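You operate a simulated robot arm through the tools that you are given. There is no shell and no other tool. Be economical: measure what you need, move in short steps, check, and stop when the job is done.

You run a simulated robot arm. Do the job below in one go: nothing can be reset, and whatever is moved stays where it is left.

Task
Gauge the orange locking collar and fit the sleeve of the size shown.
Fine: collar on the bore gauge's pad, slide to READ, slide back to FREE, then stand the sleeve in the collar's bore.

The check looks at the end state, three seconds after you hand in, the way a careful person would. Anything else that was tipped, shoved, dropped, spilled or broken makes it a failure.

Robot
A 7-joint arm with a two-finger parallel gripper, fixed in place. Base frame: the origin is at the foot of the arm, x ahead of it, y to its left, z up; the work surface is at about z = 0.79. Lengths are in m, angles in rad, forces in N, time in s.
With the tool pointing down near the work surface it reaches from about 0.22 to 0.68 m from the base axis. Its first joint turns from -1.152 to 1.152 rad. Payload 2.4 kg.
The TCP is the grasp point between the finger pads, 0.03 m short of the fingertips. In the tool frame z runs along the fingers and y along their closing line. Largest opening 0.094 m; finger width 0.028, thickness 0.01; the body of the gripper, 0.05 by 0.096 m, starts 0.055 m behind the TCP.
Orientation is that of the tool frame in the base frame, as a unit quaternion [x, y, z, w]. With the fingers straight down and closing along the base's y, the tool's x points along the base's -x, its y along +y and its z along -z.

Tools
- The arm moves only by the tool move_arm. Its argument "increments" is one flat list of numbers, 7 for each row, row after row: the shift along the tool's x, y, z in units of 150 mm (1.0 is 150 mm), then the turn, a rotation vector about the tool's x, y, z in units of 45 degrees (1.0 is 45 degrees), then the gripper command, from -1 (fully open) to 1 (shut), values between in proportion. In form: [x, y, z, wx, wy, wz, fingers, x, y, z, wx, wy, wz, fingers, ...]. A call has 1 to 20 rows; each row is the pose to reach, as a shift and turn from the pose commanded when the call began, along the tool's axes at that moment. A call with a number of a shift or a turn outside -1 to 1 is refused whole. Each row takes 0.2 s and may step no farther than 0.05 m and 0.15 rad from the row before; otherwise, or with a gripper value out of range, the whole call is refused. Where a pose cannot be reached the arm comes as near as it can. A force on the tool above 70 N (or 10 N above the force at the start of the call, whichever is more), or a blocked arm, ends the call early, and 0.2 s more pass. Each finger travels about 0.153 m/s and halts on what it meets, pressing with about 40 N; the grip force reading is that of the motor and also rises with nothing between the fingers. The clock runs only during rows and for 0.2 s after the last one: add rows that repeat a pose to give the fingers time. The reply holds the time, the measured pose of the TCP, the force on the tool along the base axes, the opening and the grip force, in the units named above and with some noise, with the torque about the TCP (base axes, N m) and any sound that the robot's microphone picked up.
- Cameras (640 x 400 px; columns grow to the right, rows downward): "scene" is fixed at [0.0295, 0.4709, 1.438]; the picture's right is [-0.82, -0.57, 0.00], its down [-0.36, 0.51, -0.78] and it looks along [0.45, -0.64, -0.62] (base axes); focal length 372 px, centre (320, 200). "wrist" rides on the gripper at [0.076, 0.014, -0.102] in the tool frame; the picture's right is [-0.18, 0.98, 0.00], its down [-0.75, -0.14, -0.64] and it looks along [-0.63, -0.12, 0.77] (tool axes); focal length 243 px, centre (320, 200). There is no depth. A picture from a camera that has moved, and an enlarged one, comes with that camera's place and axes in the base frame and with its lens.
- grab_frame(camera): a new picture of that camera. It takes no simulated time.
- inspect(camera, box): a new picture of the part [left, top, right, bottom] of that camera's present view, enlarged. It takes no simulated time.
- close_job(): hands the job in; it is judged then, once.

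Work in short steps. Places have to be worked out from the pictures, the camera data and where the tool is seen: move nearer, look again, correct. Check each grasp and each placing, and mend what went wrong. You have 120 turns and 68 pictures in all, those below and enlarged ones among them. Open the gripper and draw the arm clear of the work before you hand the job in, unless the task says otherwise; then end with one line.

The tools are called after ">>>" by a JSON object that holds its "method" and its "body". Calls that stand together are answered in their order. move_arm: Moves the arm, as the interface text tells. Its arguments: {"type":"object","properties":{"increments":{"type":"array","items":{"type":"number"}}},"required":["increments"]} The other tools are called the same way: grab_frame (camera) takes a picture; inspect (camera, box) takes an enlarged picture of a part of a camera's view; close_job () hands the job in.

At the start:

```text
time_s: 0.0
position: [0.3285, -0.0002, 1.0812]
tool_rot: [0.0, 1.0, -0.001, -0.001]
ft_force: [-0.3, 0.5, -0.5]
ft_torque: [-0.01, -0.02, -0.04]
finger_gap: 0.0941
grasp_force: 0.1
```

scene: 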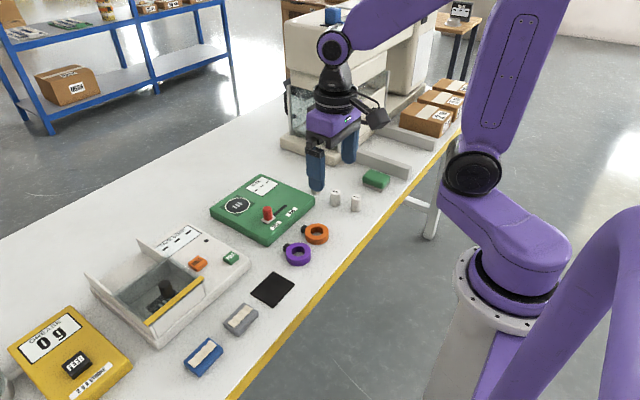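
wrist: 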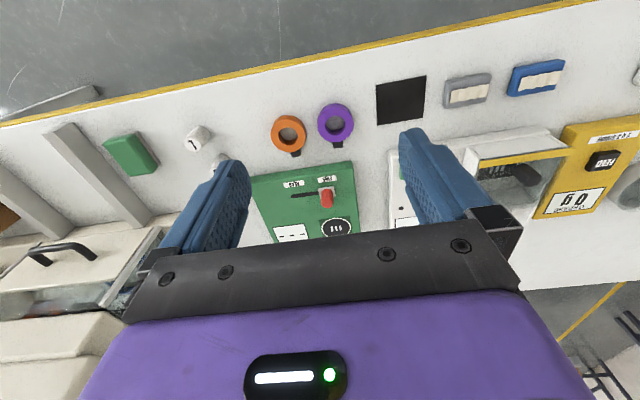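

The view shows a green bore gauge, an orange and a purple collar, and small white sleeves. I'll enlarge both views to read them.

>>> {"method": "inspect", "body": {"camera": "scene", "box": [200, 150, 400, 275]}}

>>> {"method": "inspect", "body": {"camera": "wrist", "box": [80, 80, 400, 280]}}

```text
3.20 times, centred on (300, 212) of scene
camera zoom: at [0.0295, 0.4709, 1.438], right [-0.82, -0.57, 0.0], down [-0.36, 0.51, -0.78], along [0.45, -0.64, -0.62], focal length 1190 px, centre (384, 160)
```

zoom: 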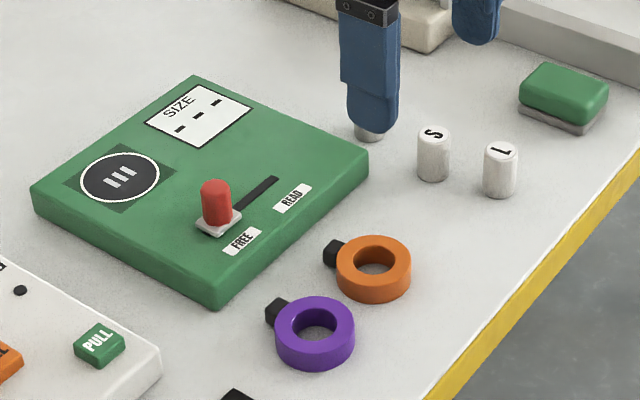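

```text
2.00 times, centred on (240, 180) of wrist
camera zoom: at [0.2516, 0.0136, 1.1831], right [0.18, 0.98, 0.0], down [0.75, -0.14, 0.64], along [0.63, -0.12, -0.77], focal length 485 px, centre (480, 240)
```

zoom: 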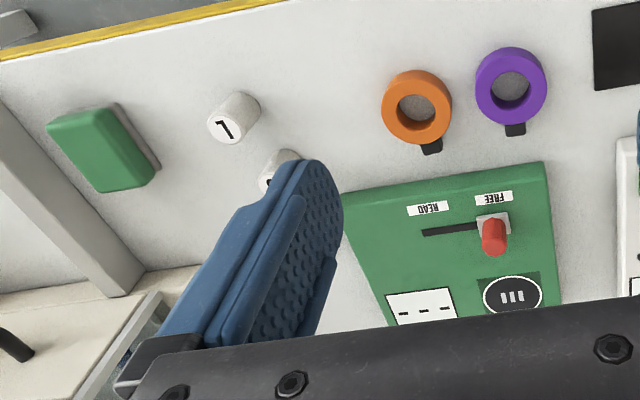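

The collar is near (0.41, -0.07), the pad near (0.64, -0.025), and the slide near (0.54, -0.025) moves along -y towards READ. I'll move above the collar and look again.

>>> {"method": "move_arm", "body": {"increments": [-0.136, -0.116, 0.2, 0, 0, 0, -1, -0.272, -0.232, 0.4, 0, 0, 0, -1, -0.408, -0.349, 0.6, 0, 0, 0, -1, -0.543, -0.465, 0.8, 0, 0, 0, -1]}}

>>> {"method": "grab_frame", "body": {"camera": "wrist"}}

>>> {"method": "grab_frame", "body": {"camera": "scene"}}

```text
time_s: 1.0
position: [0.4094, -0.0708, 0.9595]
tool_rot: [0.0, 1.0, 0.0, -0.001]
ft_force: [-0.4, 0.4, -0.5]
ft_torque: [0.0, -0.02, 0.02]
finger_gap: 0.0939
grasp_force: 0.1
```

```text
63 pictures are left
camera wrist: at [0.3329, -0.0574, 1.0626], right [0.18, 0.98, 0.0], down [0.75, -0.14, 0.64], along [0.63, -0.12, -0.77], focal length 243 px, centre (320, 200)
```

wrist: 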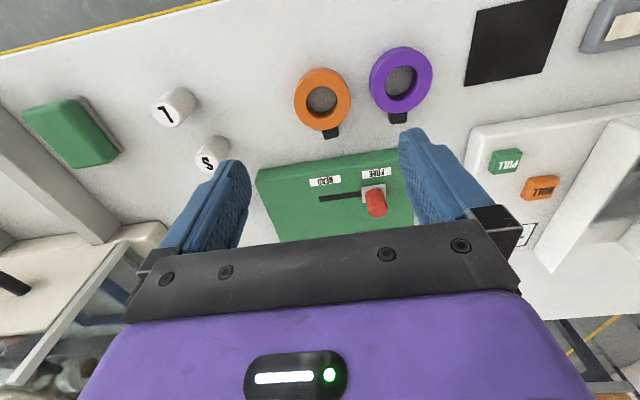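

```text
62 pictures are left
```

scene: 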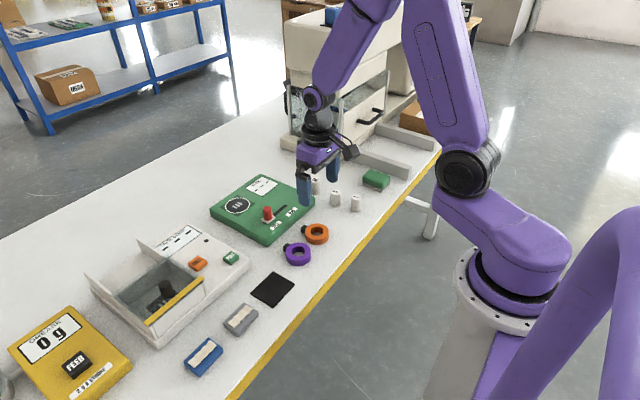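

The collar centre is at about (0.410, -0.070), with its lug towards +x and the purple collar only about 18 mm away. I'll turn the gripper -45° so the fingers stay clear of both, and look before going down.

>>> {"method": "move_arm", "body": {"increments": [0, 0, 0.05, 0, 0, -0.17, -0.65, 0, 0, 0.1, 0, 0, -0.34, -0.65, 0, 0, 0.15, 0, 0, -0.51, -0.65, 0, 0, 0.2, 0, 0, -0.68, -0.65, 0, 0, 0.25, 0, 0, -0.84, -0.65, 0, 0, 0.3, 0, 0, -1, -0.65]}}

>>> {"method": "grab_frame", "body": {"camera": "wrist"}}

>>> {"method": "inspect", "body": {"camera": "scene", "box": [200, 150, 400, 275]}}

```text
time_s: 2.4
position: [0.4097, -0.0708, 0.9147]
tool_rot: [-0.383, 0.924, 0.0, 0.0]
ft_force: [0.2, 0.4, -0.1]
ft_torque: [-0.03, -0.01, 0.02]
finger_gap: 0.0776
grasp_force: 0.0
```

```text
61 pictures are left
camera wrist: at [0.345, -0.1148, 1.0173], right [-0.57, 0.82, 0.0], down [0.63, 0.43, 0.64], along [0.53, 0.36, -0.77], focal length 243 px, centre (320, 200)
```

wrist: 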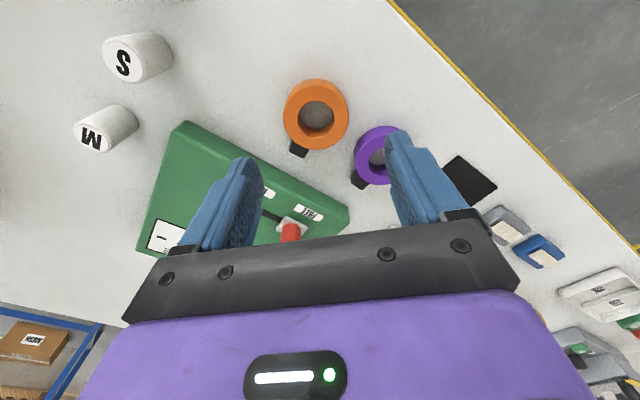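

```text
3.20 times, centred on (300, 212) of scene
camera zoom: at [0.0295, 0.4709, 1.438], right [-0.82, -0.57, 0.0], down [-0.36, 0.51, -0.78], along [0.45, -0.64, -0.62], focal length 1190 px, centre (384, 160)
```

zoom: 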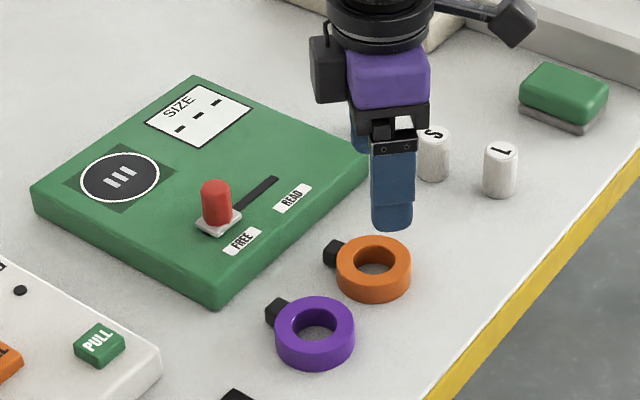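

The estimates agree on about (0.411, -0.072). I'll go down to z ≈ 0.825 with the fingers open around the collar.

>>> {"method": "move_arm", "body": {"increments": [0, 0, 0.2, 0, 0, 0, -0.65, 0, 0, 0.4, 0, 0, 0, -0.65, 0, 0, 0.5, 0, 0, 0, -0.65, 0, 0, 0.6, 0, 0, 0, -0.65]}}

>>> {"method": "grab_frame", "body": {"camera": "wrist"}}

>>> {"method": "inspect", "body": {"camera": "scene", "box": [240, 190, 380, 278]}}

```text
time_s: 3.4
position: [0.4087, -0.0719, 0.8268]
tool_rot: [-0.382, 0.924, -0.001, 0.0]
ft_force: [0.0, -0.4, 0.2]
ft_torque: [0.02, -0.01, -0.02]
finger_gap: 0.078
grasp_force: 0.0
```

```text
59 pictures are left
camera wrist: at [0.3444, -0.115, 0.9282], right [-0.56, 0.83, 0.0], down [0.63, 0.43, 0.64], along [0.53, 0.36, -0.77], focal length 243 px, centre (320, 200)
```

wrist: 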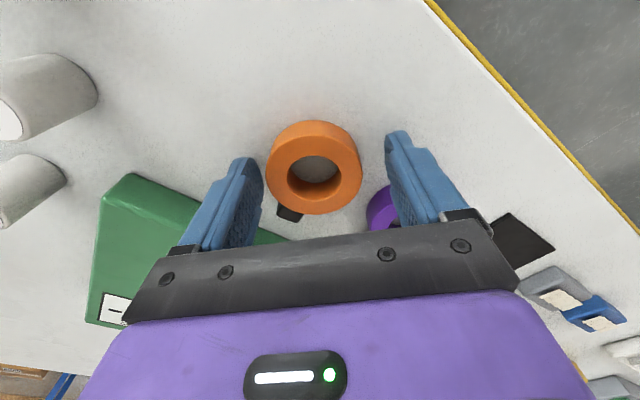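

```text
4.55 times, centred on (310, 234) of scene
camera zoom: at [0.0295, 0.4709, 1.438], right [-0.82, -0.57, 0.0], down [-0.36, 0.51, -0.78], along [0.45, -0.64, -0.62], focal length 1690 px, centre (366, 46)
```

zoom: 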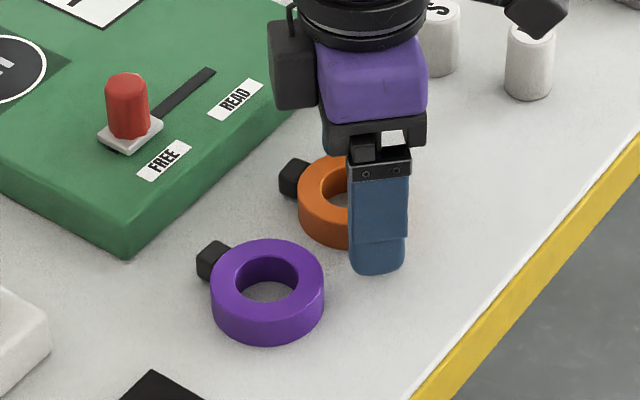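

The collar sits between the fingers, about 4 mm off along tool x. I'll correct that and close.

>>> {"method": "move_arm", "body": {"increments": [0.027, 0, 0, 0, 0, 0, -0.65, 0.027, 0, 0, 0, 0, 0, 0, 0.027, 0, 0, 0, 0, 0, 0.2, 0.027, 0, 0, 0, 0, 0, 0.2]}}

>>> {"method": "grab_frame", "body": {"camera": "wrist"}}

```text
time_s: 4.4
position: [0.4064, -0.0739, 0.8256]
tool_rot: [-0.382, 0.924, 0.0, 0.0]
ft_force: [0.7, -0.1, 1.2]
ft_torque: [0.01, 0.03, -0.02]
finger_gap: 0.0568
grasp_force: 40.0
```

```text
57 pictures are left
camera wrist: at [0.3418, -0.1174, 0.9287], right [-0.56, 0.83, 0.0], down [0.63, 0.43, 0.64], along [0.53, 0.36, -0.77], focal length 243 px, centre (320, 200)
```

wrist: 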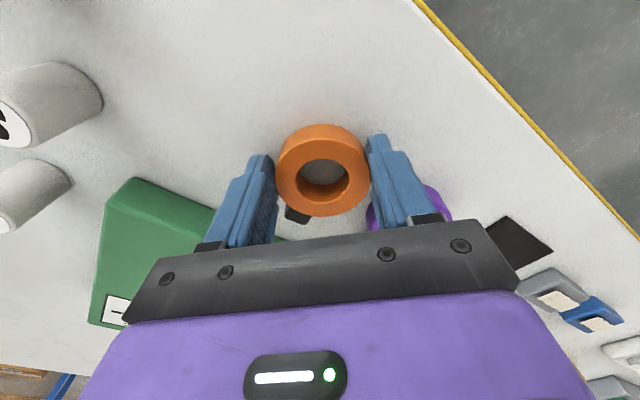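

The collar is gripped, at an outer diameter of about 57 mm. I'll lift it and carry it part-way to the pad.

>>> {"method": "move_arm", "body": {"increments": [0.027, 0, -0.23, 0, 0, 0, 0.2, 0.027, 0, -0.46, 0, 0, 0, 0.2, 0.027, 0, -0.7, 0, 0, 0, 0.2, -0.2, -0.12, -0.7, 0, 0, 0, 0.2, -0.45, -0.24, -0.7, 0, 0, 0, 0.2, -0.7, -0.37, -0.7, 0, 0, 0, 0.2, -0.93, -0.49, -0.7, 0, 0, 0, 0.2]}}

>>> {"method": "grab_frame", "body": {"camera": "wrist"}}

>>> {"method": "inspect", "body": {"camera": "scene", "box": [200, 150, 340, 250]}}

```text
time_s: 6.0
position: [0.5573, -0.028, 0.9307]
tool_rot: [-0.382, 0.924, 0.0, 0.0]
ft_force: [0.1, 0.0, 0.5]
ft_torque: [-0.02, 0.02, 0.01]
finger_gap: 0.0566
grasp_force: 40.0
```

```text
56 pictures are left
camera wrist: at [0.4923, -0.0726, 1.0331], right [-0.56, 0.83, 0.0], down [0.63, 0.43, 0.64], along [0.53, 0.36, -0.77], focal length 243 px, centre (320, 200)
```

wrist: 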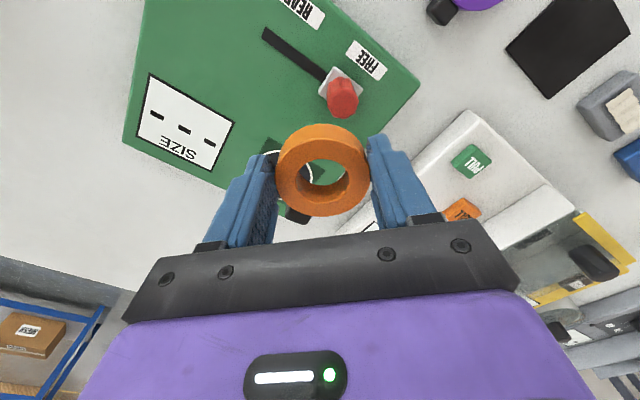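

```text
4.00 times, centred on (270, 200) of scene
camera zoom: at [0.0295, 0.4709, 1.438], right [-0.82, -0.57, 0.0], down [-0.36, 0.51, -0.78], along [0.45, -0.64, -0.62], focal length 1487 px, centre (520, 200)
```

zoom: 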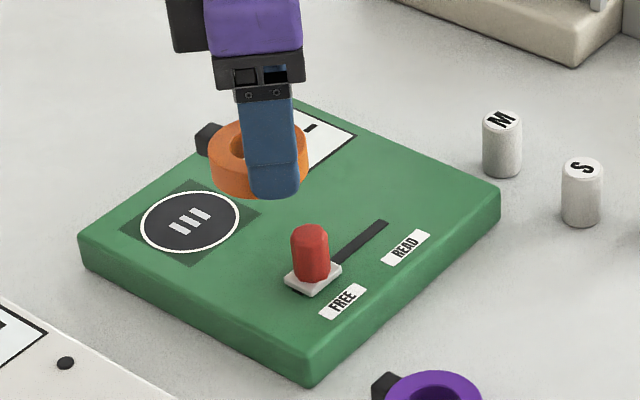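

The SIZE display still shows dashes, and the pad estimate is about (0.642, -0.027). I'll move over it, go down part-way and compare the ring with the pad.

>>> {"method": "move_arm", "body": {"increments": [-0.2, -0.2, 0, 0, 0, 0, 0.2, -0.404, -0.395, 0, 0, 0, 0, 0.2, -0.404, -0.395, 0.12, 0, 0, 0, 0.2, -0.404, -0.395, 0.25, 0, 0, 0, 0.2]}}

>>> {"method": "grab_frame", "body": {"camera": "wrist"}}

>>> {"method": "inspect", "body": {"camera": "scene", "box": [200, 150, 340, 250]}}

```text
time_s: 7.0
position: [0.6412, -0.0263, 0.8936]
tool_rot: [-0.382, 0.924, 0.0, 0.0]
ft_force: [-0.3, 0.6, -0.8]
ft_torque: [-0.02, 0.01, 0.0]
finger_gap: 0.0569
grasp_force: 40.4
```

```text
54 pictures are left
camera wrist: at [0.5772, -0.0705, 0.9959], right [-0.56, 0.83, 0.0], down [0.63, 0.43, 0.64], along [0.53, 0.36, -0.77], focal length 243 px, centre (320, 200)
```

wrist: 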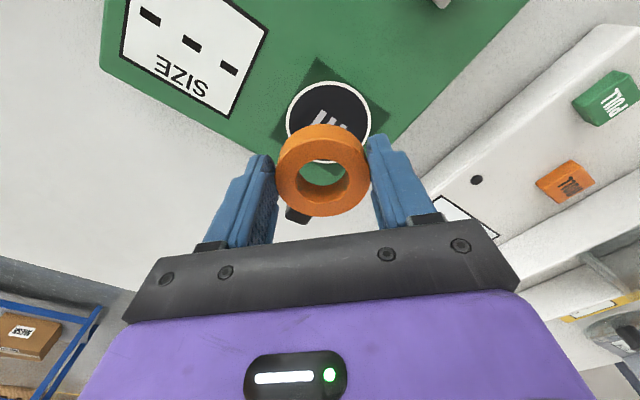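

```text
4.00 times, centred on (270, 200) of scene
camera zoom: at [0.0295, 0.4709, 1.438], right [-0.82, -0.57, 0.0], down [-0.36, 0.51, -0.78], along [0.45, -0.64, -0.62], focal length 1487 px, centre (520, 200)
```

zoom: 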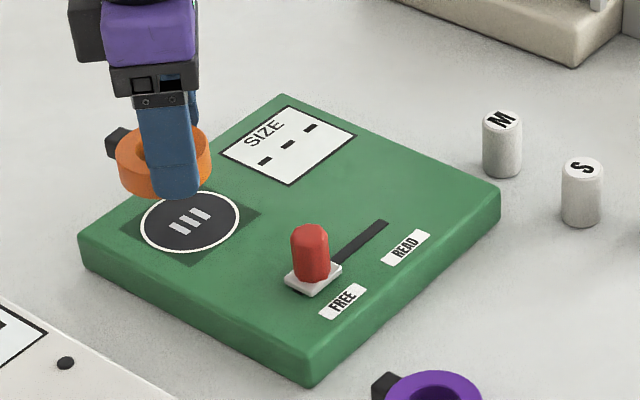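

Comparing the ring with the pad in both views suggests a shift of about (-6, -2) mm. I'll apply that and go lower to recheck.

>>> {"method": "move_arm", "body": {"increments": [0.038, 0.019, 0.09, 0, 0, 0, 0.2, 0.038, 0.019, 0.18, 0, 0, 0, 0.2]}}

>>> {"method": "inspect", "body": {"camera": "wrist", "box": [220, 70, 420, 220]}}

>>> {"method": "inspect", "body": {"camera": "scene", "box": [200, 170, 280, 230]}}

```text
time_s: 7.6
position: [0.6363, -0.0288, 0.8666]
tool_rot: [-0.382, 0.924, 0.0, 0.001]
ft_force: [-0.6, 0.0, -1.1]
ft_torque: [-0.04, -0.02, -0.02]
finger_gap: 0.0566
grasp_force: 40.1
```

```text
2.67 times, centred on (320, 145) of wrist
camera zoom: at [0.5719, -0.0733, 0.9686], right [-0.56, 0.83, 0.0], down [0.63, 0.43, 0.64], along [0.53, 0.36, -0.77], focal length 647 px, centre (320, 347)
```

zoom: 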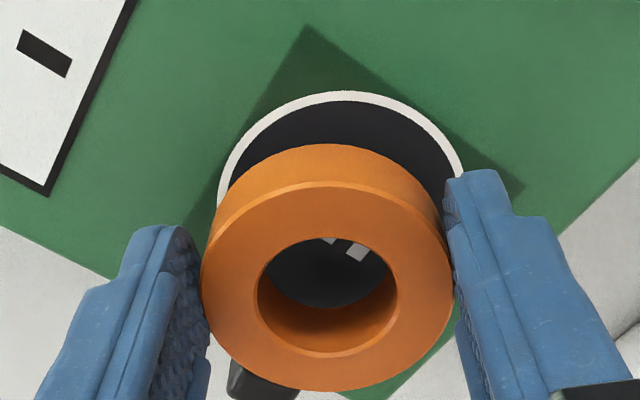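

```text
6.67 times, centred on (240, 200) of scene
camera zoom: at [0.0295, 0.4709, 1.438], right [-0.82, -0.57, 0.0], down [-0.36, 0.51, -0.78], along [0.45, -0.64, -0.62], focal length 2479 px, centre (853, 200)
```

zoom: 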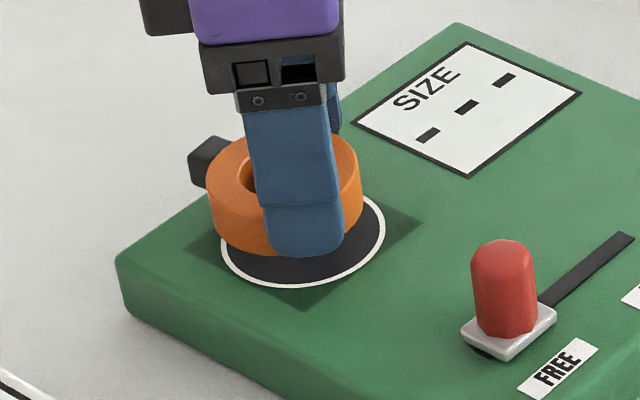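

Solving the two views' sideways errors together gives a remaining shift of about (-6, 0) mm. I'll apply it and go down gently, watching the force.

>>> {"method": "move_arm", "body": {"increments": [0.028, 0.028, 0.03, 0, 0, 0, 0.2, 0.028, 0.028, 0.07, 0, 0, 0, 0.2, 0.028, 0.028, 0.07, 0, 0, 0, 0.2]}}

>>> {"method": "inspect", "body": {"camera": "scene", "box": [200, 170, 280, 230]}}

>>> {"method": "inspect", "body": {"camera": "wrist", "box": [220, 70, 420, 220]}}

```text
time_s: 8.4
position: [0.6312, -0.029, 0.8567]
tool_rot: [-0.382, 0.924, 0.0, 0.0]
ft_force: [-4.1, 0.1, 10.5]
ft_torque: [-0.01, 0.35, 0.0]
finger_gap: 0.0568
grasp_force: 40.1
```

```text
6.67 times, centred on (240, 200) of scene
camera zoom: at [0.0292, 0.4709, 1.438], right [-0.82, -0.57, 0.0], down [-0.36, 0.51, -0.78], along [0.45, -0.64, -0.62], focal length 2479 px, centre (853, 200)
```

zoom: 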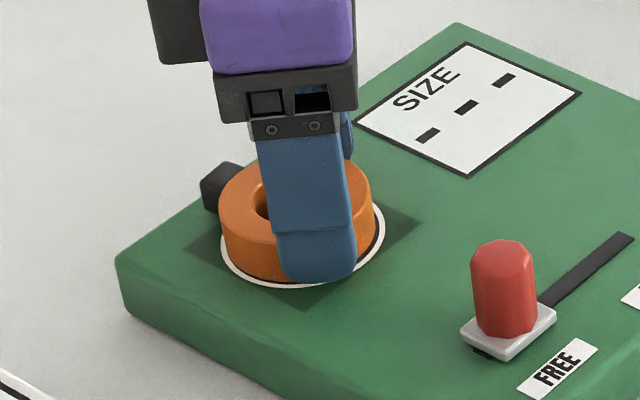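

```text
2.67 times, centred on (320, 145) of wrist
camera zoom: at [0.5662, -0.0726, 0.9587], right [-0.56, 0.83, 0.0], down [0.63, 0.43, 0.64], along [0.53, 0.36, -0.77], focal length 647 px, centre (320, 347)
```

zoom: 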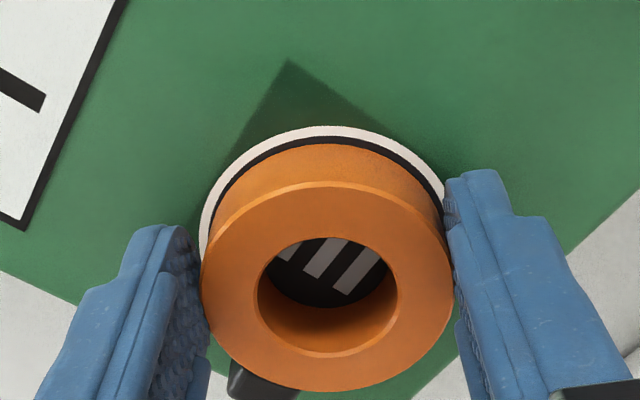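

The ring is on the pad (10 N contact) and looks centred. I'll open and rise straight up.

>>> {"method": "move_arm", "body": {"increments": [0, 0, -0.01, 0, 0, 0, -0.5, 0, 0, -0.01, 0, 0, 0, -0.5, 0, 0, -0.1, 0, 0, 0, -0.5, 0, 0, -0.3, 0, 0, 0, -0.5, 0, 0, -0.55, 0, 0, 0, -0.5]}}

>>> {"method": "grab_frame", "body": {"camera": "wrist"}}

>>> {"method": "inspect", "body": {"camera": "scene", "box": [200, 150, 340, 250]}}

```text
time_s: 9.6
position: [0.6287, -0.0264, 0.9398]
tool_rot: [-0.381, 0.924, 0.0, 0.0]
ft_force: [0.9, 0.2, 0.2]
ft_torque: [-0.05, -0.02, 0.02]
finger_gap: 0.0706
grasp_force: 0.2
```

```text
48 pictures are left
camera wrist: at [0.5649, -0.0705, 1.0423], right [-0.56, 0.83, 0.0], down [0.63, 0.43, 0.64], along [0.53, 0.36, -0.77], focal length 243 px, centre (320, 200)
```

wrist: 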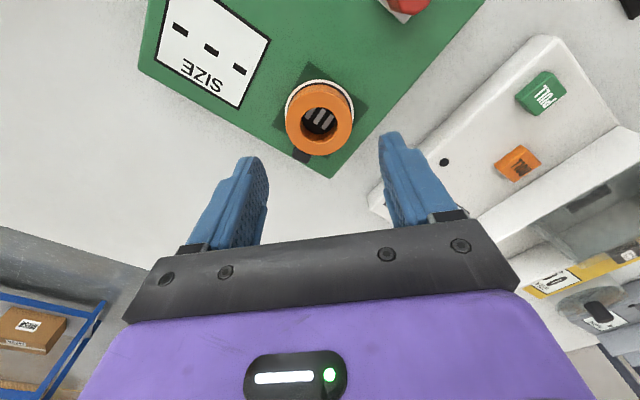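

```text
4.00 times, centred on (270, 200) of scene
camera zoom: at [0.0295, 0.4709, 1.438], right [-0.82, -0.57, 0.0], down [-0.36, 0.51, -0.78], along [0.45, -0.64, -0.62], focal length 1487 px, centre (520, 200)
```

zoom: 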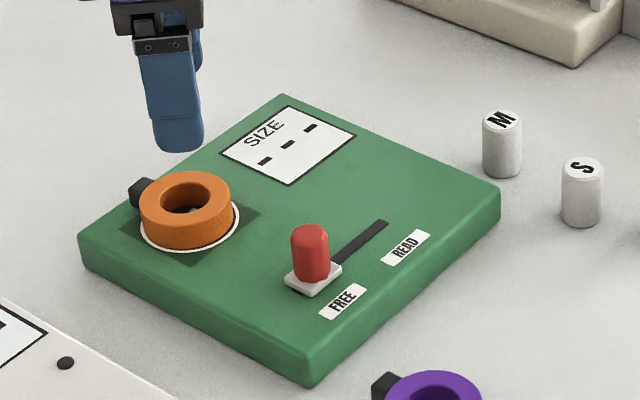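

The collar sits on the pad. Next is the slide: I'll turn the tool back to 0° and move above the knob, near (0.526, -0.033), at a safe height.

>>> {"method": "move_arm", "body": {"increments": [0.086, 0.075, 0, 0, 0, 0.17, -0.4, 0.172, 0.15, 0, 0, 0, 0.34, -0.4, 0.258, 0.225, 0, 0, 0, 0.51, -0.4, 0.345, 0.3, 0, 0, 0, 0.68, -0.4, 0.43, 0.375, 0, 0, 0, 0.84, -0.4, 0.518, 0.453, 0, 0, 0, 1, -0.4]}}

>>> {"method": "grab_frame", "body": {"camera": "wrist"}}

>>> {"method": "inspect", "body": {"camera": "scene", "box": [200, 150, 340, 250]}}

```text
time_s: 11.0
position: [0.5275, -0.034, 0.9378]
tool_rot: [0.001, 1.0, 0.001, 0.0]
ft_force: [0.5, -0.1, 0.1]
ft_torque: [0.0, 0.0, 0.0]
finger_gap: 0.0658
grasp_force: 0.1
```

```text
46 pictures are left
camera wrist: at [0.4505, -0.0203, 1.0415], right [0.19, 0.98, 0.0], down [0.75, -0.14, 0.64], along [0.63, -0.12, -0.77], focal length 243 px, centre (320, 200)
```

wrist: 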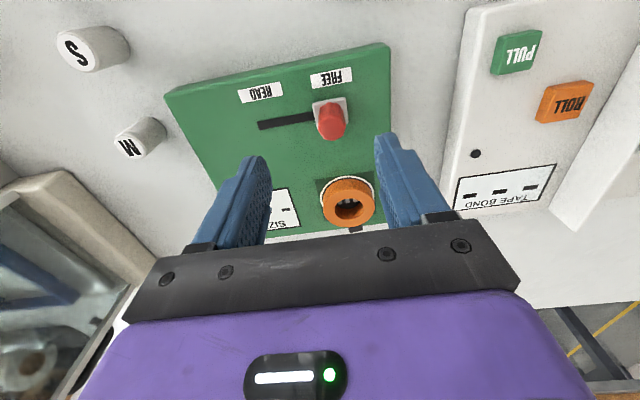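

```text
4.00 times, centred on (270, 200) of scene
camera zoom: at [0.0295, 0.4709, 1.438], right [-0.82, -0.57, 0.0], down [-0.36, 0.51, -0.78], along [0.45, -0.64, -0.62], focal length 1487 px, centre (520, 200)
```

zoom: 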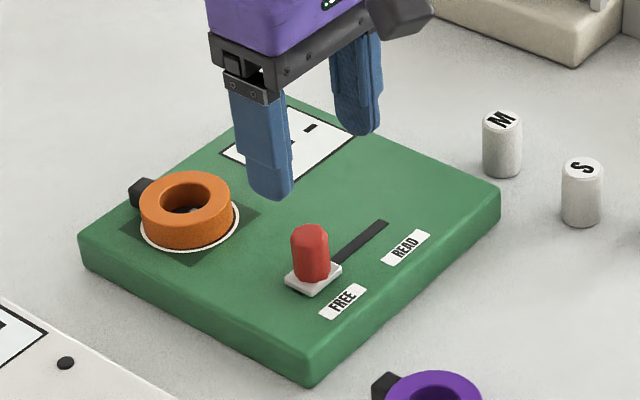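

The knob is at about (0.527, -0.026). I'll shift y by +8 mm and go down around it with the fingers open.

>>> {"method": "move_arm", "body": {"increments": [0, 0.053, 0.15, 0, 0, 0, -0.4, 0, 0.053, 0.33, 0, 0, 0, -0.4, 0, 0.053, 0.49, 0, 0, 0, -0.4]}}

>>> {"method": "grab_frame", "body": {"camera": "wrist"}}

>>> {"method": "inspect", "body": {"camera": "scene", "box": [200, 150, 340, 250]}}

```text
time_s: 11.8
position: [0.5274, -0.0238, 0.8648]
tool_rot: [0.001, 1.0, 0.0, -0.001]
ft_force: [-0.7, -0.7, -1.1]
ft_torque: [-0.03, 0.01, 0.0]
finger_gap: 0.0658
grasp_force: 0.0
```

```text
44 pictures are left
camera wrist: at [0.4508, -0.0114, 0.9679], right [0.18, 0.98, 0.0], down [0.75, -0.14, 0.64], along [0.63, -0.12, -0.77], focal length 243 px, centre (320, 200)
```

wrist: 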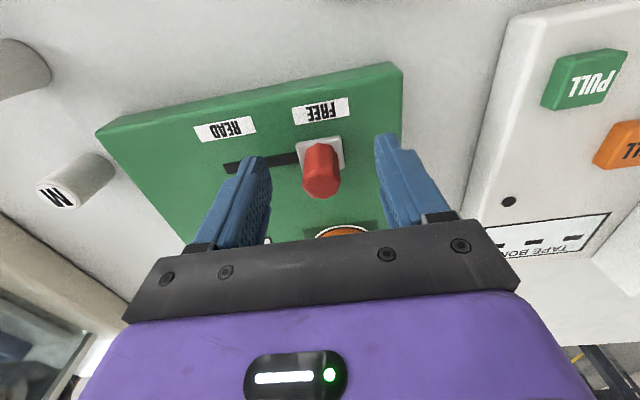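

```text
4.00 times, centred on (270, 200) of scene
camera zoom: at [0.0295, 0.4709, 1.438], right [-0.82, -0.57, 0.0], down [-0.36, 0.51, -0.78], along [0.45, -0.64, -0.62], focal length 1487 px, centre (520, 200)
```

zoom: 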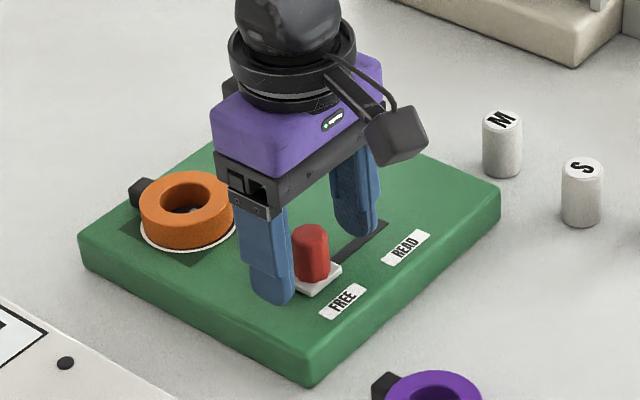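

The knob is centred between the fingers. I'll close on it and slide most of the way towards READ (-y).

>>> {"method": "move_arm", "body": {"increments": [0, 0, 0, 0, 0, 0, 0.3, 0, 0, 0, 0, 0, 0, 0.7, 0, -0.1, 0, 0, 0, 0, 0.7, 0, -0.2, 0, 0, 0, 0, 0.7, 0, -0.28, 0, 0, 0, 0, 0.7]}}

>>> {"method": "inspect", "body": {"camera": "scene", "box": [200, 150, 340, 250]}}

```text
time_s: 13.0
position: [0.5266, -0.0683, 0.8654]
tool_rot: [0.001, 1.0, 0.0, -0.001]
ft_force: [-8.6, -0.3, 15.7]
ft_torque: [0.36, 0.52, 0.07]
finger_gap: 0.0213
grasp_force: 44.8
```

```text
4.00 times, centred on (270, 200) of scene
camera zoom: at [0.029, 0.4709, 1.438], right [-0.82, -0.57, 0.0], down [-0.36, 0.51, -0.78], along [0.45, -0.64, -0.62], focal length 1487 px, centre (520, 200)
```

zoom: 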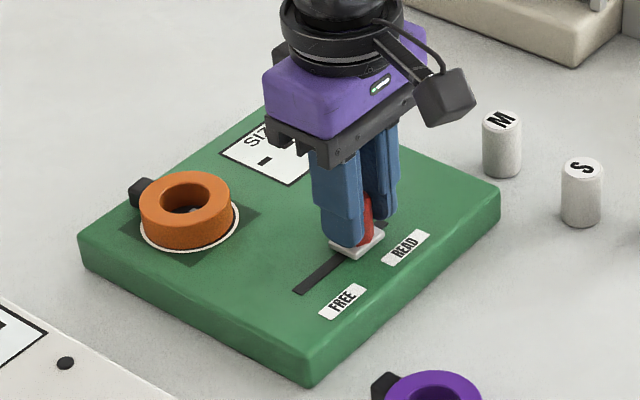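

The slide is following, with roughly 15 mm left. I'll continue in small steps and watch the force.

>>> {"method": "move_arm", "body": {"increments": [0, -0.04, 0, 0, 0, 0, 0.7, 0, -0.075, 0, 0, 0, 0, 0.7, 0, -0.1, 0, 0, 0, 0, 0.7]}}

>>> {"method": "inspect", "body": {"camera": "scene", "box": [200, 150, 340, 250]}}

```text
time_s: 13.8
position: [0.5287, -0.0765, 0.8649]
tool_rot: [-0.004, 1.0, 0.0, 0.001]
ft_force: [-10.4, 26.5, 24.0]
ft_torque: [0.16, -0.5, 0.15]
finger_gap: 0.0213
grasp_force: 44.7
```

```text
4.00 times, centred on (270, 200) of scene
camera zoom: at [0.0288, 0.4716, 1.4378], right [-0.82, -0.57, 0.0], down [-0.36, 0.51, -0.78], along [0.45, -0.64, -0.62], focal length 1487 px, centre (520, 200)
```

zoom: 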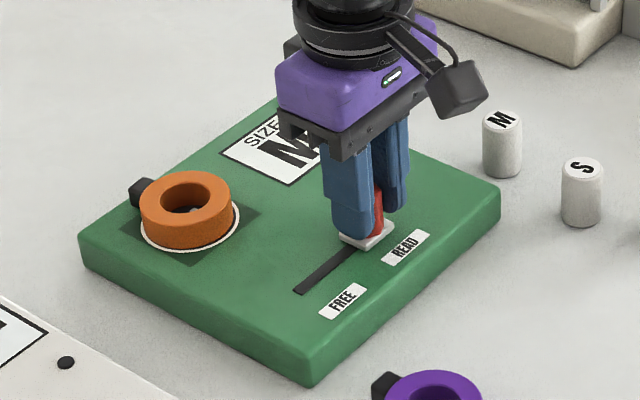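

The display reads M and the end stop was felt. I'll slide back to FREE.

>>> {"method": "move_arm", "body": {"increments": [0, 0.1, 0, 0, 0, 0, 0.7, 0, 0.2, 0, 0, 0, 0, 0.7, 0, 0.3, 0, 0, 0, 0, 0.7, 0, 0.35, 0, 0, 0, 0, 0.7, 0, 0.38, 0, 0, 0, 0, 0.7, 0, 0.38, 0, 0, 0, 0, 0.7]}}

>>> {"method": "inspect", "body": {"camera": "scene", "box": [200, 150, 340, 250]}}

```text
time_s: 15.2
position: [0.5272, -0.027, 0.8649]
tool_rot: [0.0, 1.0, -0.001, 0.001]
ft_force: [17.5, -0.9, -20.9]
ft_torque: [0.52, 0.06, 0.0]
finger_gap: 0.0216
grasp_force: 45.0
```

```text
4.00 times, centred on (270, 200) of scene
camera zoom: at [0.0303, 0.4708, 1.438], right [-0.82, -0.57, 0.0], down [-0.36, 0.51, -0.78], along [0.45, -0.64, -0.62], focal length 1487 px, centre (520, 200)
```

zoom: 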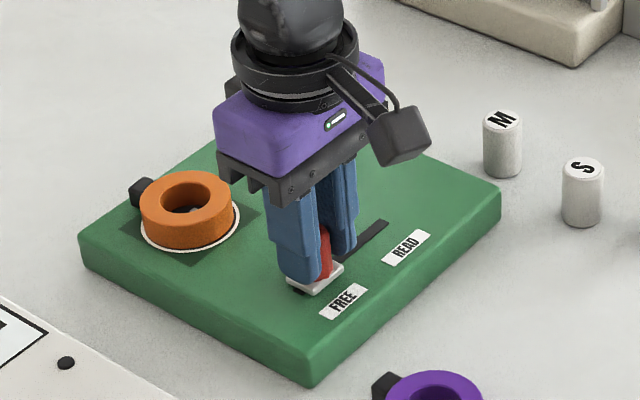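

It's nearly at FREE. I'll nudge it a few mm more until the stop is felt.

>>> {"method": "move_arm", "body": {"increments": [0, 0.02, 0, 0, 0, 0, 0.7, 0, 0.035, 0, 0, 0, 0, 0.7]}}

>>> {"method": "inspect", "body": {"camera": "scene", "box": [200, 150, 340, 250]}}

```text
time_s: 15.8
position: [0.5272, -0.0236, 0.8643]
tool_rot: [0.002, 1.0, -0.001, 0.001]
ft_force: [8.7, -22.5, -13.6]
ft_torque: [0.02, -0.86, 0.03]
finger_gap: 0.0216
grasp_force: 44.9
```

```text
4.00 times, centred on (270, 200) of scene
camera zoom: at [0.03, 0.4703, 1.4382], right [-0.82, -0.57, 0.0], down [-0.36, 0.51, -0.78], along [0.45, -0.64, -0.62], focal length 1487 px, centre (520, 200)
```

zoom: 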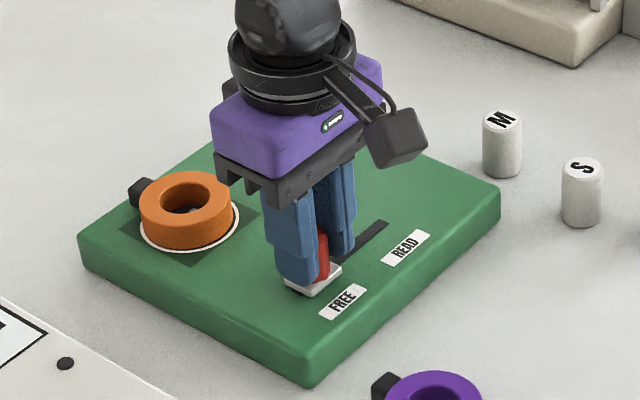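

The FREE stop is felt (-22 N). I'll release and rise, then check the reading.

>>> {"method": "move_arm", "body": {"increments": [0, -0.02, 0, 0, 0, 0, 0.3, 0, -0.02, 0, 0, 0, 0, -0.3, 0, -0.02, 0, 0, 0, 0, -0.3, 0, -0.02, -0.3, 0, 0, 0, -0.3, 0, -0.02, -0.6, 0, 0, 0, -0.3]}}

>>> {"method": "inspect", "body": {"camera": "scene", "box": [200, 150, 340, 250]}}

>>> {"method": "grab_frame", "body": {"camera": "wrist"}}

```text
time_s: 17.0
position: [0.5275, -0.0236, 0.9534]
tool_rot: [0.0, 1.0, 0.001, 0.0]
ft_force: [-0.2, -0.4, 0.1]
ft_torque: [-0.01, 0.01, 0.01]
finger_gap: 0.0609
grasp_force: 0.0
```

```text
4.00 times, centred on (270, 200) of scene
camera zoom: at [0.0295, 0.4709, 1.438], right [-0.82, -0.57, 0.0], down [-0.36, 0.51, -0.78], along [0.45, -0.64, -0.62], focal length 1487 px, centre (520, 200)
```

zoom: 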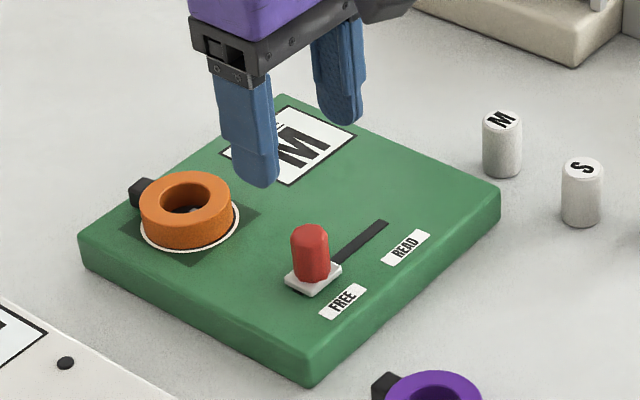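

```text
37 pictures are left
camera wrist: at [0.4513, -0.0095, 1.0565], right [0.18, 0.98, 0.0], down [0.75, -0.14, 0.64], along [0.63, -0.12, -0.77], focal length 243 px, centre (320, 200)
```

wrist: 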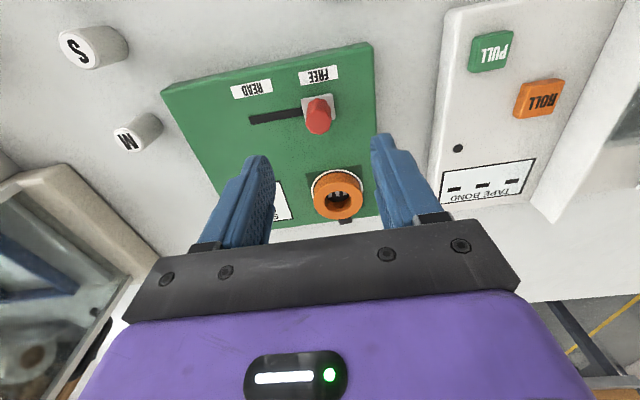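

M is latched and the slide is back at FREE. I'll move towards the M sleeve, near (0.52, -0.21), staying high.

>>> {"method": "move_arm", "body": {"increments": [0, -0.3, 0, 0, 0, 0, -0.3, 0, -0.6, 0, 0, 0, 0, -0.3, 0, -0.95, 0, 0, 0, 0, -0.3]}}

>>> {"method": "grab_frame", "body": {"camera": "wrist"}}

```text
refused: row 3 steps farther than a row can; nothing moved
```

```text
36 pictures are left
camera wrist: at [0.4513, -0.0095, 1.0565], right [0.18, 0.98, 0.0], down [0.75, -0.14, 0.64], along [0.63, -0.12, -0.77], focal length 243 px, centre (320, 200)
```

wrist: 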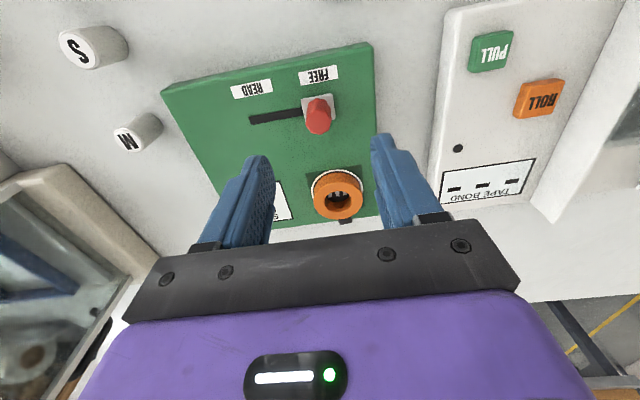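

The last row stepped too far, so I'll repeat the move with smaller steps.

>>> {"method": "move_arm", "body": {"increments": [0, -0.3, 0, 0, 0, 0, -0.3, 0, -0.6, 0, 0, 0, 0, -0.3, 0, -0.9, 0, 0, 0, 0, -0.3, 0.03, -1, 0, 0, 0, 0, -0.3]}}

>>> {"method": "grab_frame", "body": {"camera": "wrist"}}

>>> {"method": "inspect", "body": {"camera": "scene", "box": [260, 130, 400, 230]}}

```text
time_s: 18.0
position: [0.5232, -0.1776, 0.9554]
tool_rot: [0.001, 1.0, 0.001, 0.0]
ft_force: [-0.8, -0.3, 0.2]
ft_torque: [0.02, 0.0, 0.02]
finger_gap: 0.061
grasp_force: 0.0
```

```text
35 pictures are left
camera wrist: at [0.4466, -0.1631, 1.0565], right [0.18, 0.98, 0.0], down [0.75, -0.14, 0.64], along [0.63, -0.12, -0.77], focal length 243 px, centre (320, 200)
```

wrist: 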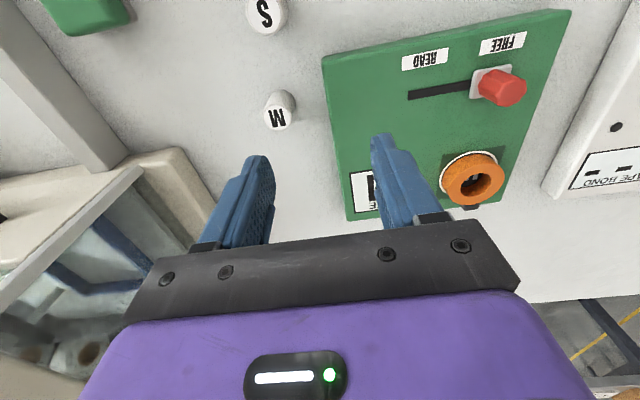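

```text
4.00 times, centred on (330, 180) of scene
camera zoom: at [0.0295, 0.4709, 1.438], right [-0.82, -0.57, 0.0], down [-0.36, 0.51, -0.78], along [0.45, -0.64, -0.62], focal length 1487 px, centre (280, 280)
```

zoom: 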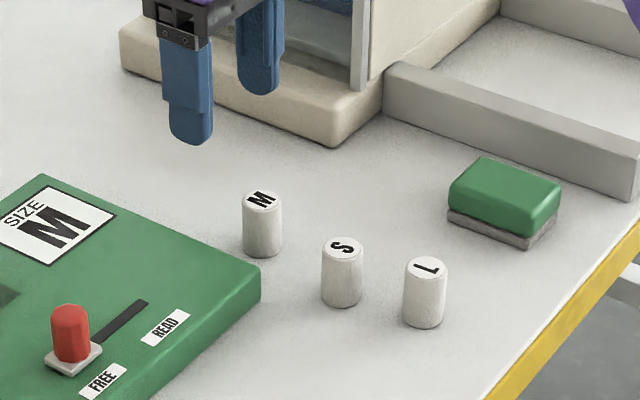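

The M sleeve is near (0.523, -0.219). I'll move over it at z ≈ 0.90 with a smaller opening and check.

>>> {"method": "move_arm", "body": {"increments": [0, -0.14, 0, 0, 0, 0, -0.1, 0, -0.28, 0.1, 0, 0, 0, -0.1, 0, -0.28, 0.35, 0, 0, 0, -0.1]}}

>>> {"method": "grab_frame", "body": {"camera": "wrist"}}

>>> {"method": "inspect", "body": {"camera": "scene", "box": [260, 130, 400, 230]}}

```text
time_s: 18.8
position: [0.5238, -0.2184, 0.8997]
tool_rot: [0.0, 1.0, 0.0, 0.0]
ft_force: [-0.3, -0.4, 0.5]
ft_torque: [-0.02, 0.0, 0.0]
finger_gap: 0.0517
grasp_force: 0.1
```

```text
33 pictures are left
camera wrist: at [0.4466, -0.2047, 1.003], right [0.18, 0.98, 0.0], down [0.75, -0.14, 0.64], along [0.63, -0.12, -0.77], focal length 243 px, centre (320, 200)
```

wrist: 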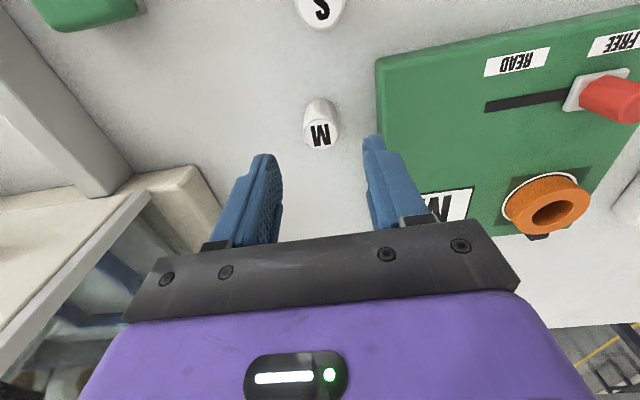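

```text
4.00 times, centred on (330, 180) of scene
camera zoom: at [0.0295, 0.4709, 1.438], right [-0.82, -0.57, 0.0], down [-0.36, 0.51, -0.78], along [0.45, -0.64, -0.62], focal length 1487 px, centre (280, 280)
```

zoom: 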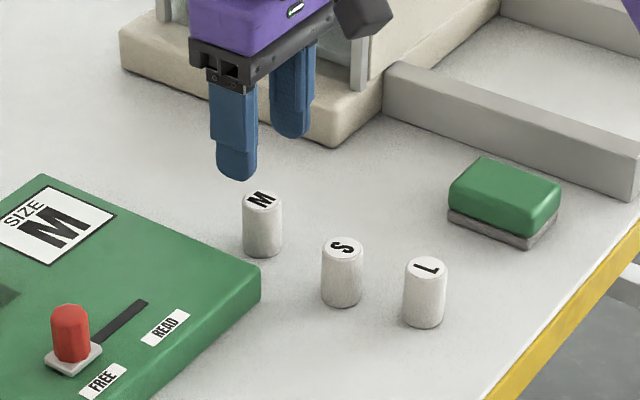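

The sleeve is aligned under the TCP within about 1 mm. I'll go down to z ≈ 0.846 to hold its upper part.

>>> {"method": "move_arm", "body": {"increments": [0, -0.006, 0.18, 0, 0, 0, -0.1, 0, -0.006, 0.355, 0, 0, 0, -0.1]}}

>>> {"method": "inspect", "body": {"camera": "wrist", "box": [220, 70, 420, 220]}}

>>> {"method": "inspect", "body": {"camera": "scene", "box": [280, 140, 380, 210]}}

```text
time_s: 19.4
position: [0.5232, -0.2168, 0.8475]
tool_rot: [-0.001, 1.0, 0.001, 0.0]
ft_force: [-0.5, -0.5, -0.2]
ft_torque: [-0.01, 0.0, -0.03]
finger_gap: 0.0517
grasp_force: 0.1
```

```text
2.67 times, centred on (320, 145) of wrist
camera zoom: at [0.4466, -0.204, 0.9505], right [0.18, 0.98, 0.0], down [0.75, -0.14, 0.64], along [0.63, -0.12, -0.77], focal length 647 px, centre (320, 347)
```

zoom: 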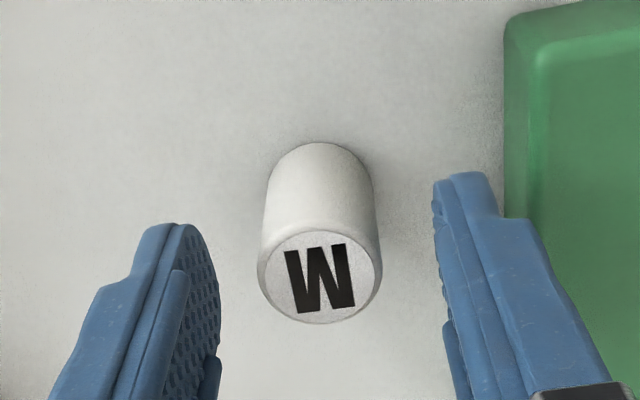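

```text
5.71 times, centred on (330, 175) of scene
camera zoom: at [0.0295, 0.4709, 1.438], right [-0.82, -0.57, 0.0], down [-0.36, 0.51, -0.78], along [0.45, -0.64, -0.62], focal length 2125 px, centre (263, 343)
```

zoom: 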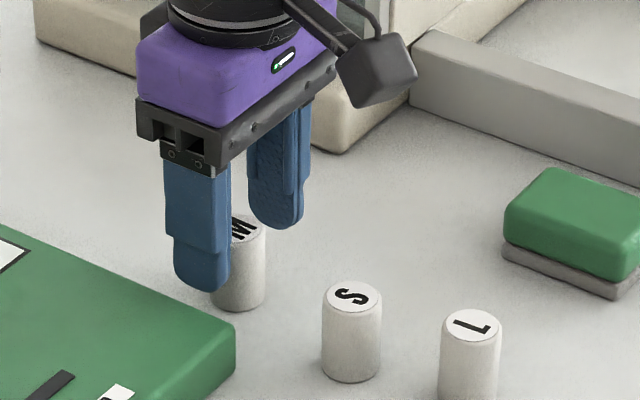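

The sleeve is centred between the fingers. I'll close on it.

>>> {"method": "move_arm", "body": {"increments": [0, 0, 0, 0, 0, 0, 0.4, 0, 0, 0, 0, 0, 0, 0.7, 0, 0, 0, 0, 0, 0, 0.7, 0, 0, -0.1, 0, 0, 0, 0.7]}}

>>> {"method": "inspect", "body": {"camera": "wrist", "box": [220, 70, 420, 220]}}

```text
time_s: 20.4
position: [0.5224, -0.2177, 0.8633]
tool_rot: [0.0, 1.0, 0.0, 0.0]
ft_force: [0.0, 0.4, 0.1]
ft_torque: [0.02, 0.04, -0.01]
finger_gap: 0.0263
grasp_force: 40.0
```

```text
2.67 times, centred on (320, 145) of wrist
camera zoom: at [0.4465, -0.204, 0.9662], right [0.18, 0.98, 0.0], down [0.75, -0.14, 0.64], along [0.63, -0.12, -0.77], focal length 647 px, centre (320, 347)
```

zoom: 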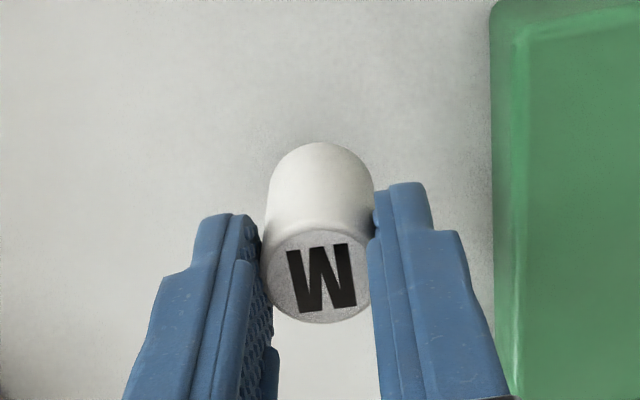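

The M sleeve is held (26.3 mm diameter). I'll lift it clear and carry it towards the collar.

>>> {"method": "move_arm", "body": {"increments": [0, 0, -0.25, 0, 0, 0, 0.7, 0, 0, -0.52, 0, 0, 0, 0.7, -0.12, 0.23, -0.52, 0, 0, 0, 0.7, -0.24, 0.46, -0.52, 0, 0, 0, 0.7, -0.36, 0.69, -0.52, 0, 0, 0, 0.7, -0.5, 0.92, -0.52, 0, 0, 0, 0.7]}}

>>> {"method": "grab_frame", "body": {"camera": "wrist"}}

```text
time_s: 21.8
position: [0.599, -0.0788, 0.9432]
tool_rot: [0.001, 1.0, 0.0, 0.0]
ft_force: [-0.3, -0.2, -1.8]
ft_torque: [-0.01, -0.01, 0.01]
finger_gap: 0.0261
grasp_force: 39.2
```

```text
28 pictures are left
camera wrist: at [0.5218, -0.0648, 1.0454], right [0.19, 0.98, 0.0], down [0.75, -0.14, 0.64], along [0.63, -0.12, -0.77], focal length 243 px, centre (320, 200)
```

wrist: 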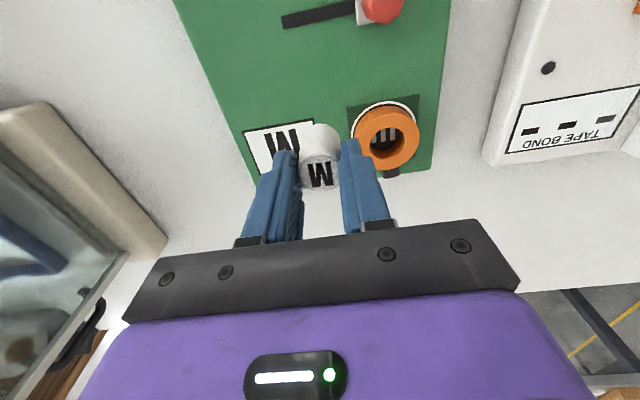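

The collar bore is estimated at (0.629, -0.028). I'll move over it with the sleeve bottom about 15 mm above the collar, and inspect the alignment.

>>> {"method": "move_arm", "body": {"increments": [-0.1, 0.17, 0, 0, 0, 0, 0.7, -0.205, 0.34, 0, 0, 0, 0, 0.7, -0.205, 0.34, 0.12, 0, 0, 0, 0.7, -0.205, 0.34, 0.18, 0, 0, 0, 0.7]}}

>>> {"method": "inspect", "body": {"camera": "wrist", "box": [220, 70, 420, 220]}}

>>> {"method": "inspect", "body": {"camera": "scene", "box": [200, 160, 280, 220]}}

```text
time_s: 22.8
position: [0.6284, -0.0271, 0.9152]
tool_rot: [0.0, 1.0, 0.0, -0.001]
ft_force: [-0.7, -0.7, -0.7]
ft_torque: [-0.01, 0.06, -0.01]
finger_gap: 0.0263
grasp_force: 39.8
```

```text
2.67 times, centred on (320, 145) of wrist
camera zoom: at [0.5523, -0.0142, 1.0183], right [0.18, 0.98, 0.0], down [0.75, -0.14, 0.64], along [0.63, -0.12, -0.77], focal length 647 px, centre (320, 347)
```

zoom: 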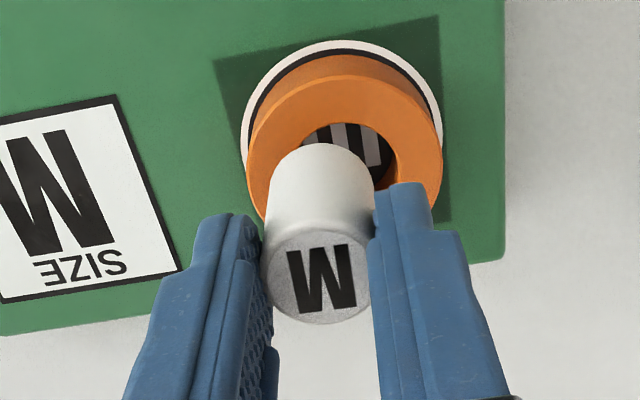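

```text
6.67 times, centred on (240, 190) of scene
camera zoom: at [0.0295, 0.4709, 1.438], right [-0.82, -0.57, 0.0], down [-0.36, 0.51, -0.78], along [0.45, -0.64, -0.62], focal length 2479 px, centre (853, 267)
```

zoom: 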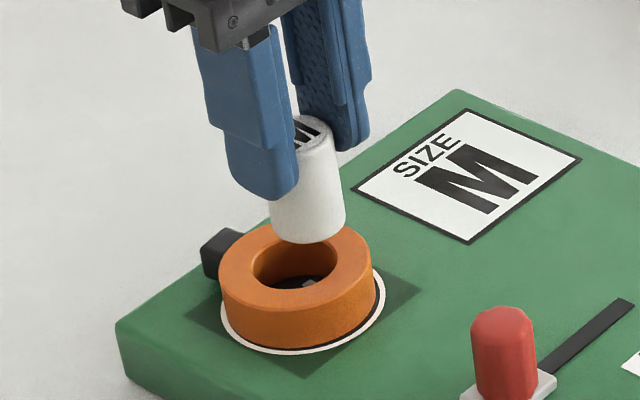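

The sleeve needs to shift by about (+3.7, +6.8) mm; both views agree. I'll apply it, go down 8 mm and recheck.

>>> {"method": "move_arm", "body": {"increments": [-0.025, 0.045, 0, 0, 0, 0, 0.7, -0.025, 0.045, 0.053, 0, 0, 0, 0.7, -0.025, 0.045, 0.053, 0, 0, 0, 0.7]}}

>>> {"method": "inspect", "body": {"camera": "wrist", "box": [220, 70, 420, 220]}}

>>> {"method": "inspect", "body": {"camera": "scene", "box": [200, 160, 280, 220]}}

```text
time_s: 23.6
position: [0.632, -0.0212, 0.9074]
tool_rot: [0.0, 1.0, 0.0, 0.0]
ft_force: [-0.5, 0.0, -1.2]
ft_torque: [-0.02, 0.03, -0.03]
finger_gap: 0.0259
grasp_force: 40.4
```

```text
2.67 times, centred on (320, 145) of wrist
camera zoom: at [0.5553, -0.0071, 1.01], right [0.18, 0.98, 0.0], down [0.75, -0.14, 0.64], along [0.63, -0.12, -0.77], focal length 647 px, centre (320, 347)
```

zoom: 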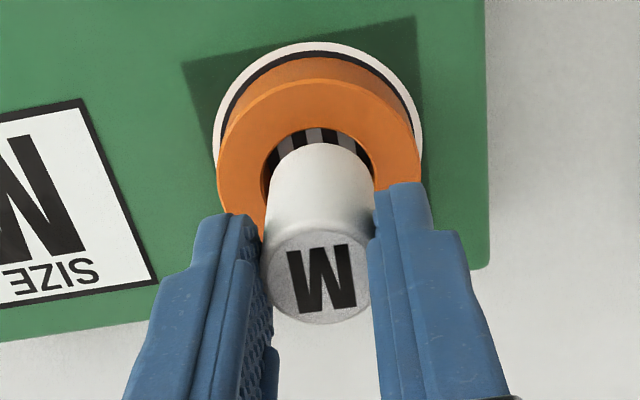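

```text
6.67 times, centred on (240, 190) of scene
camera zoom: at [0.0295, 0.4709, 1.438], right [-0.82, -0.57, 0.0], down [-0.36, 0.51, -0.78], along [0.45, -0.64, -0.62], focal length 2479 px, centre (853, 267)
```

zoom: 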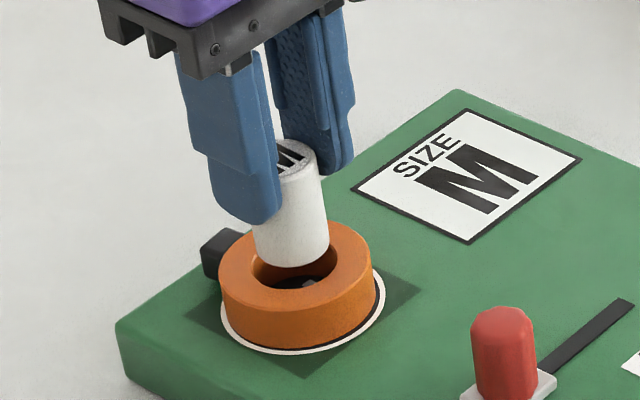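

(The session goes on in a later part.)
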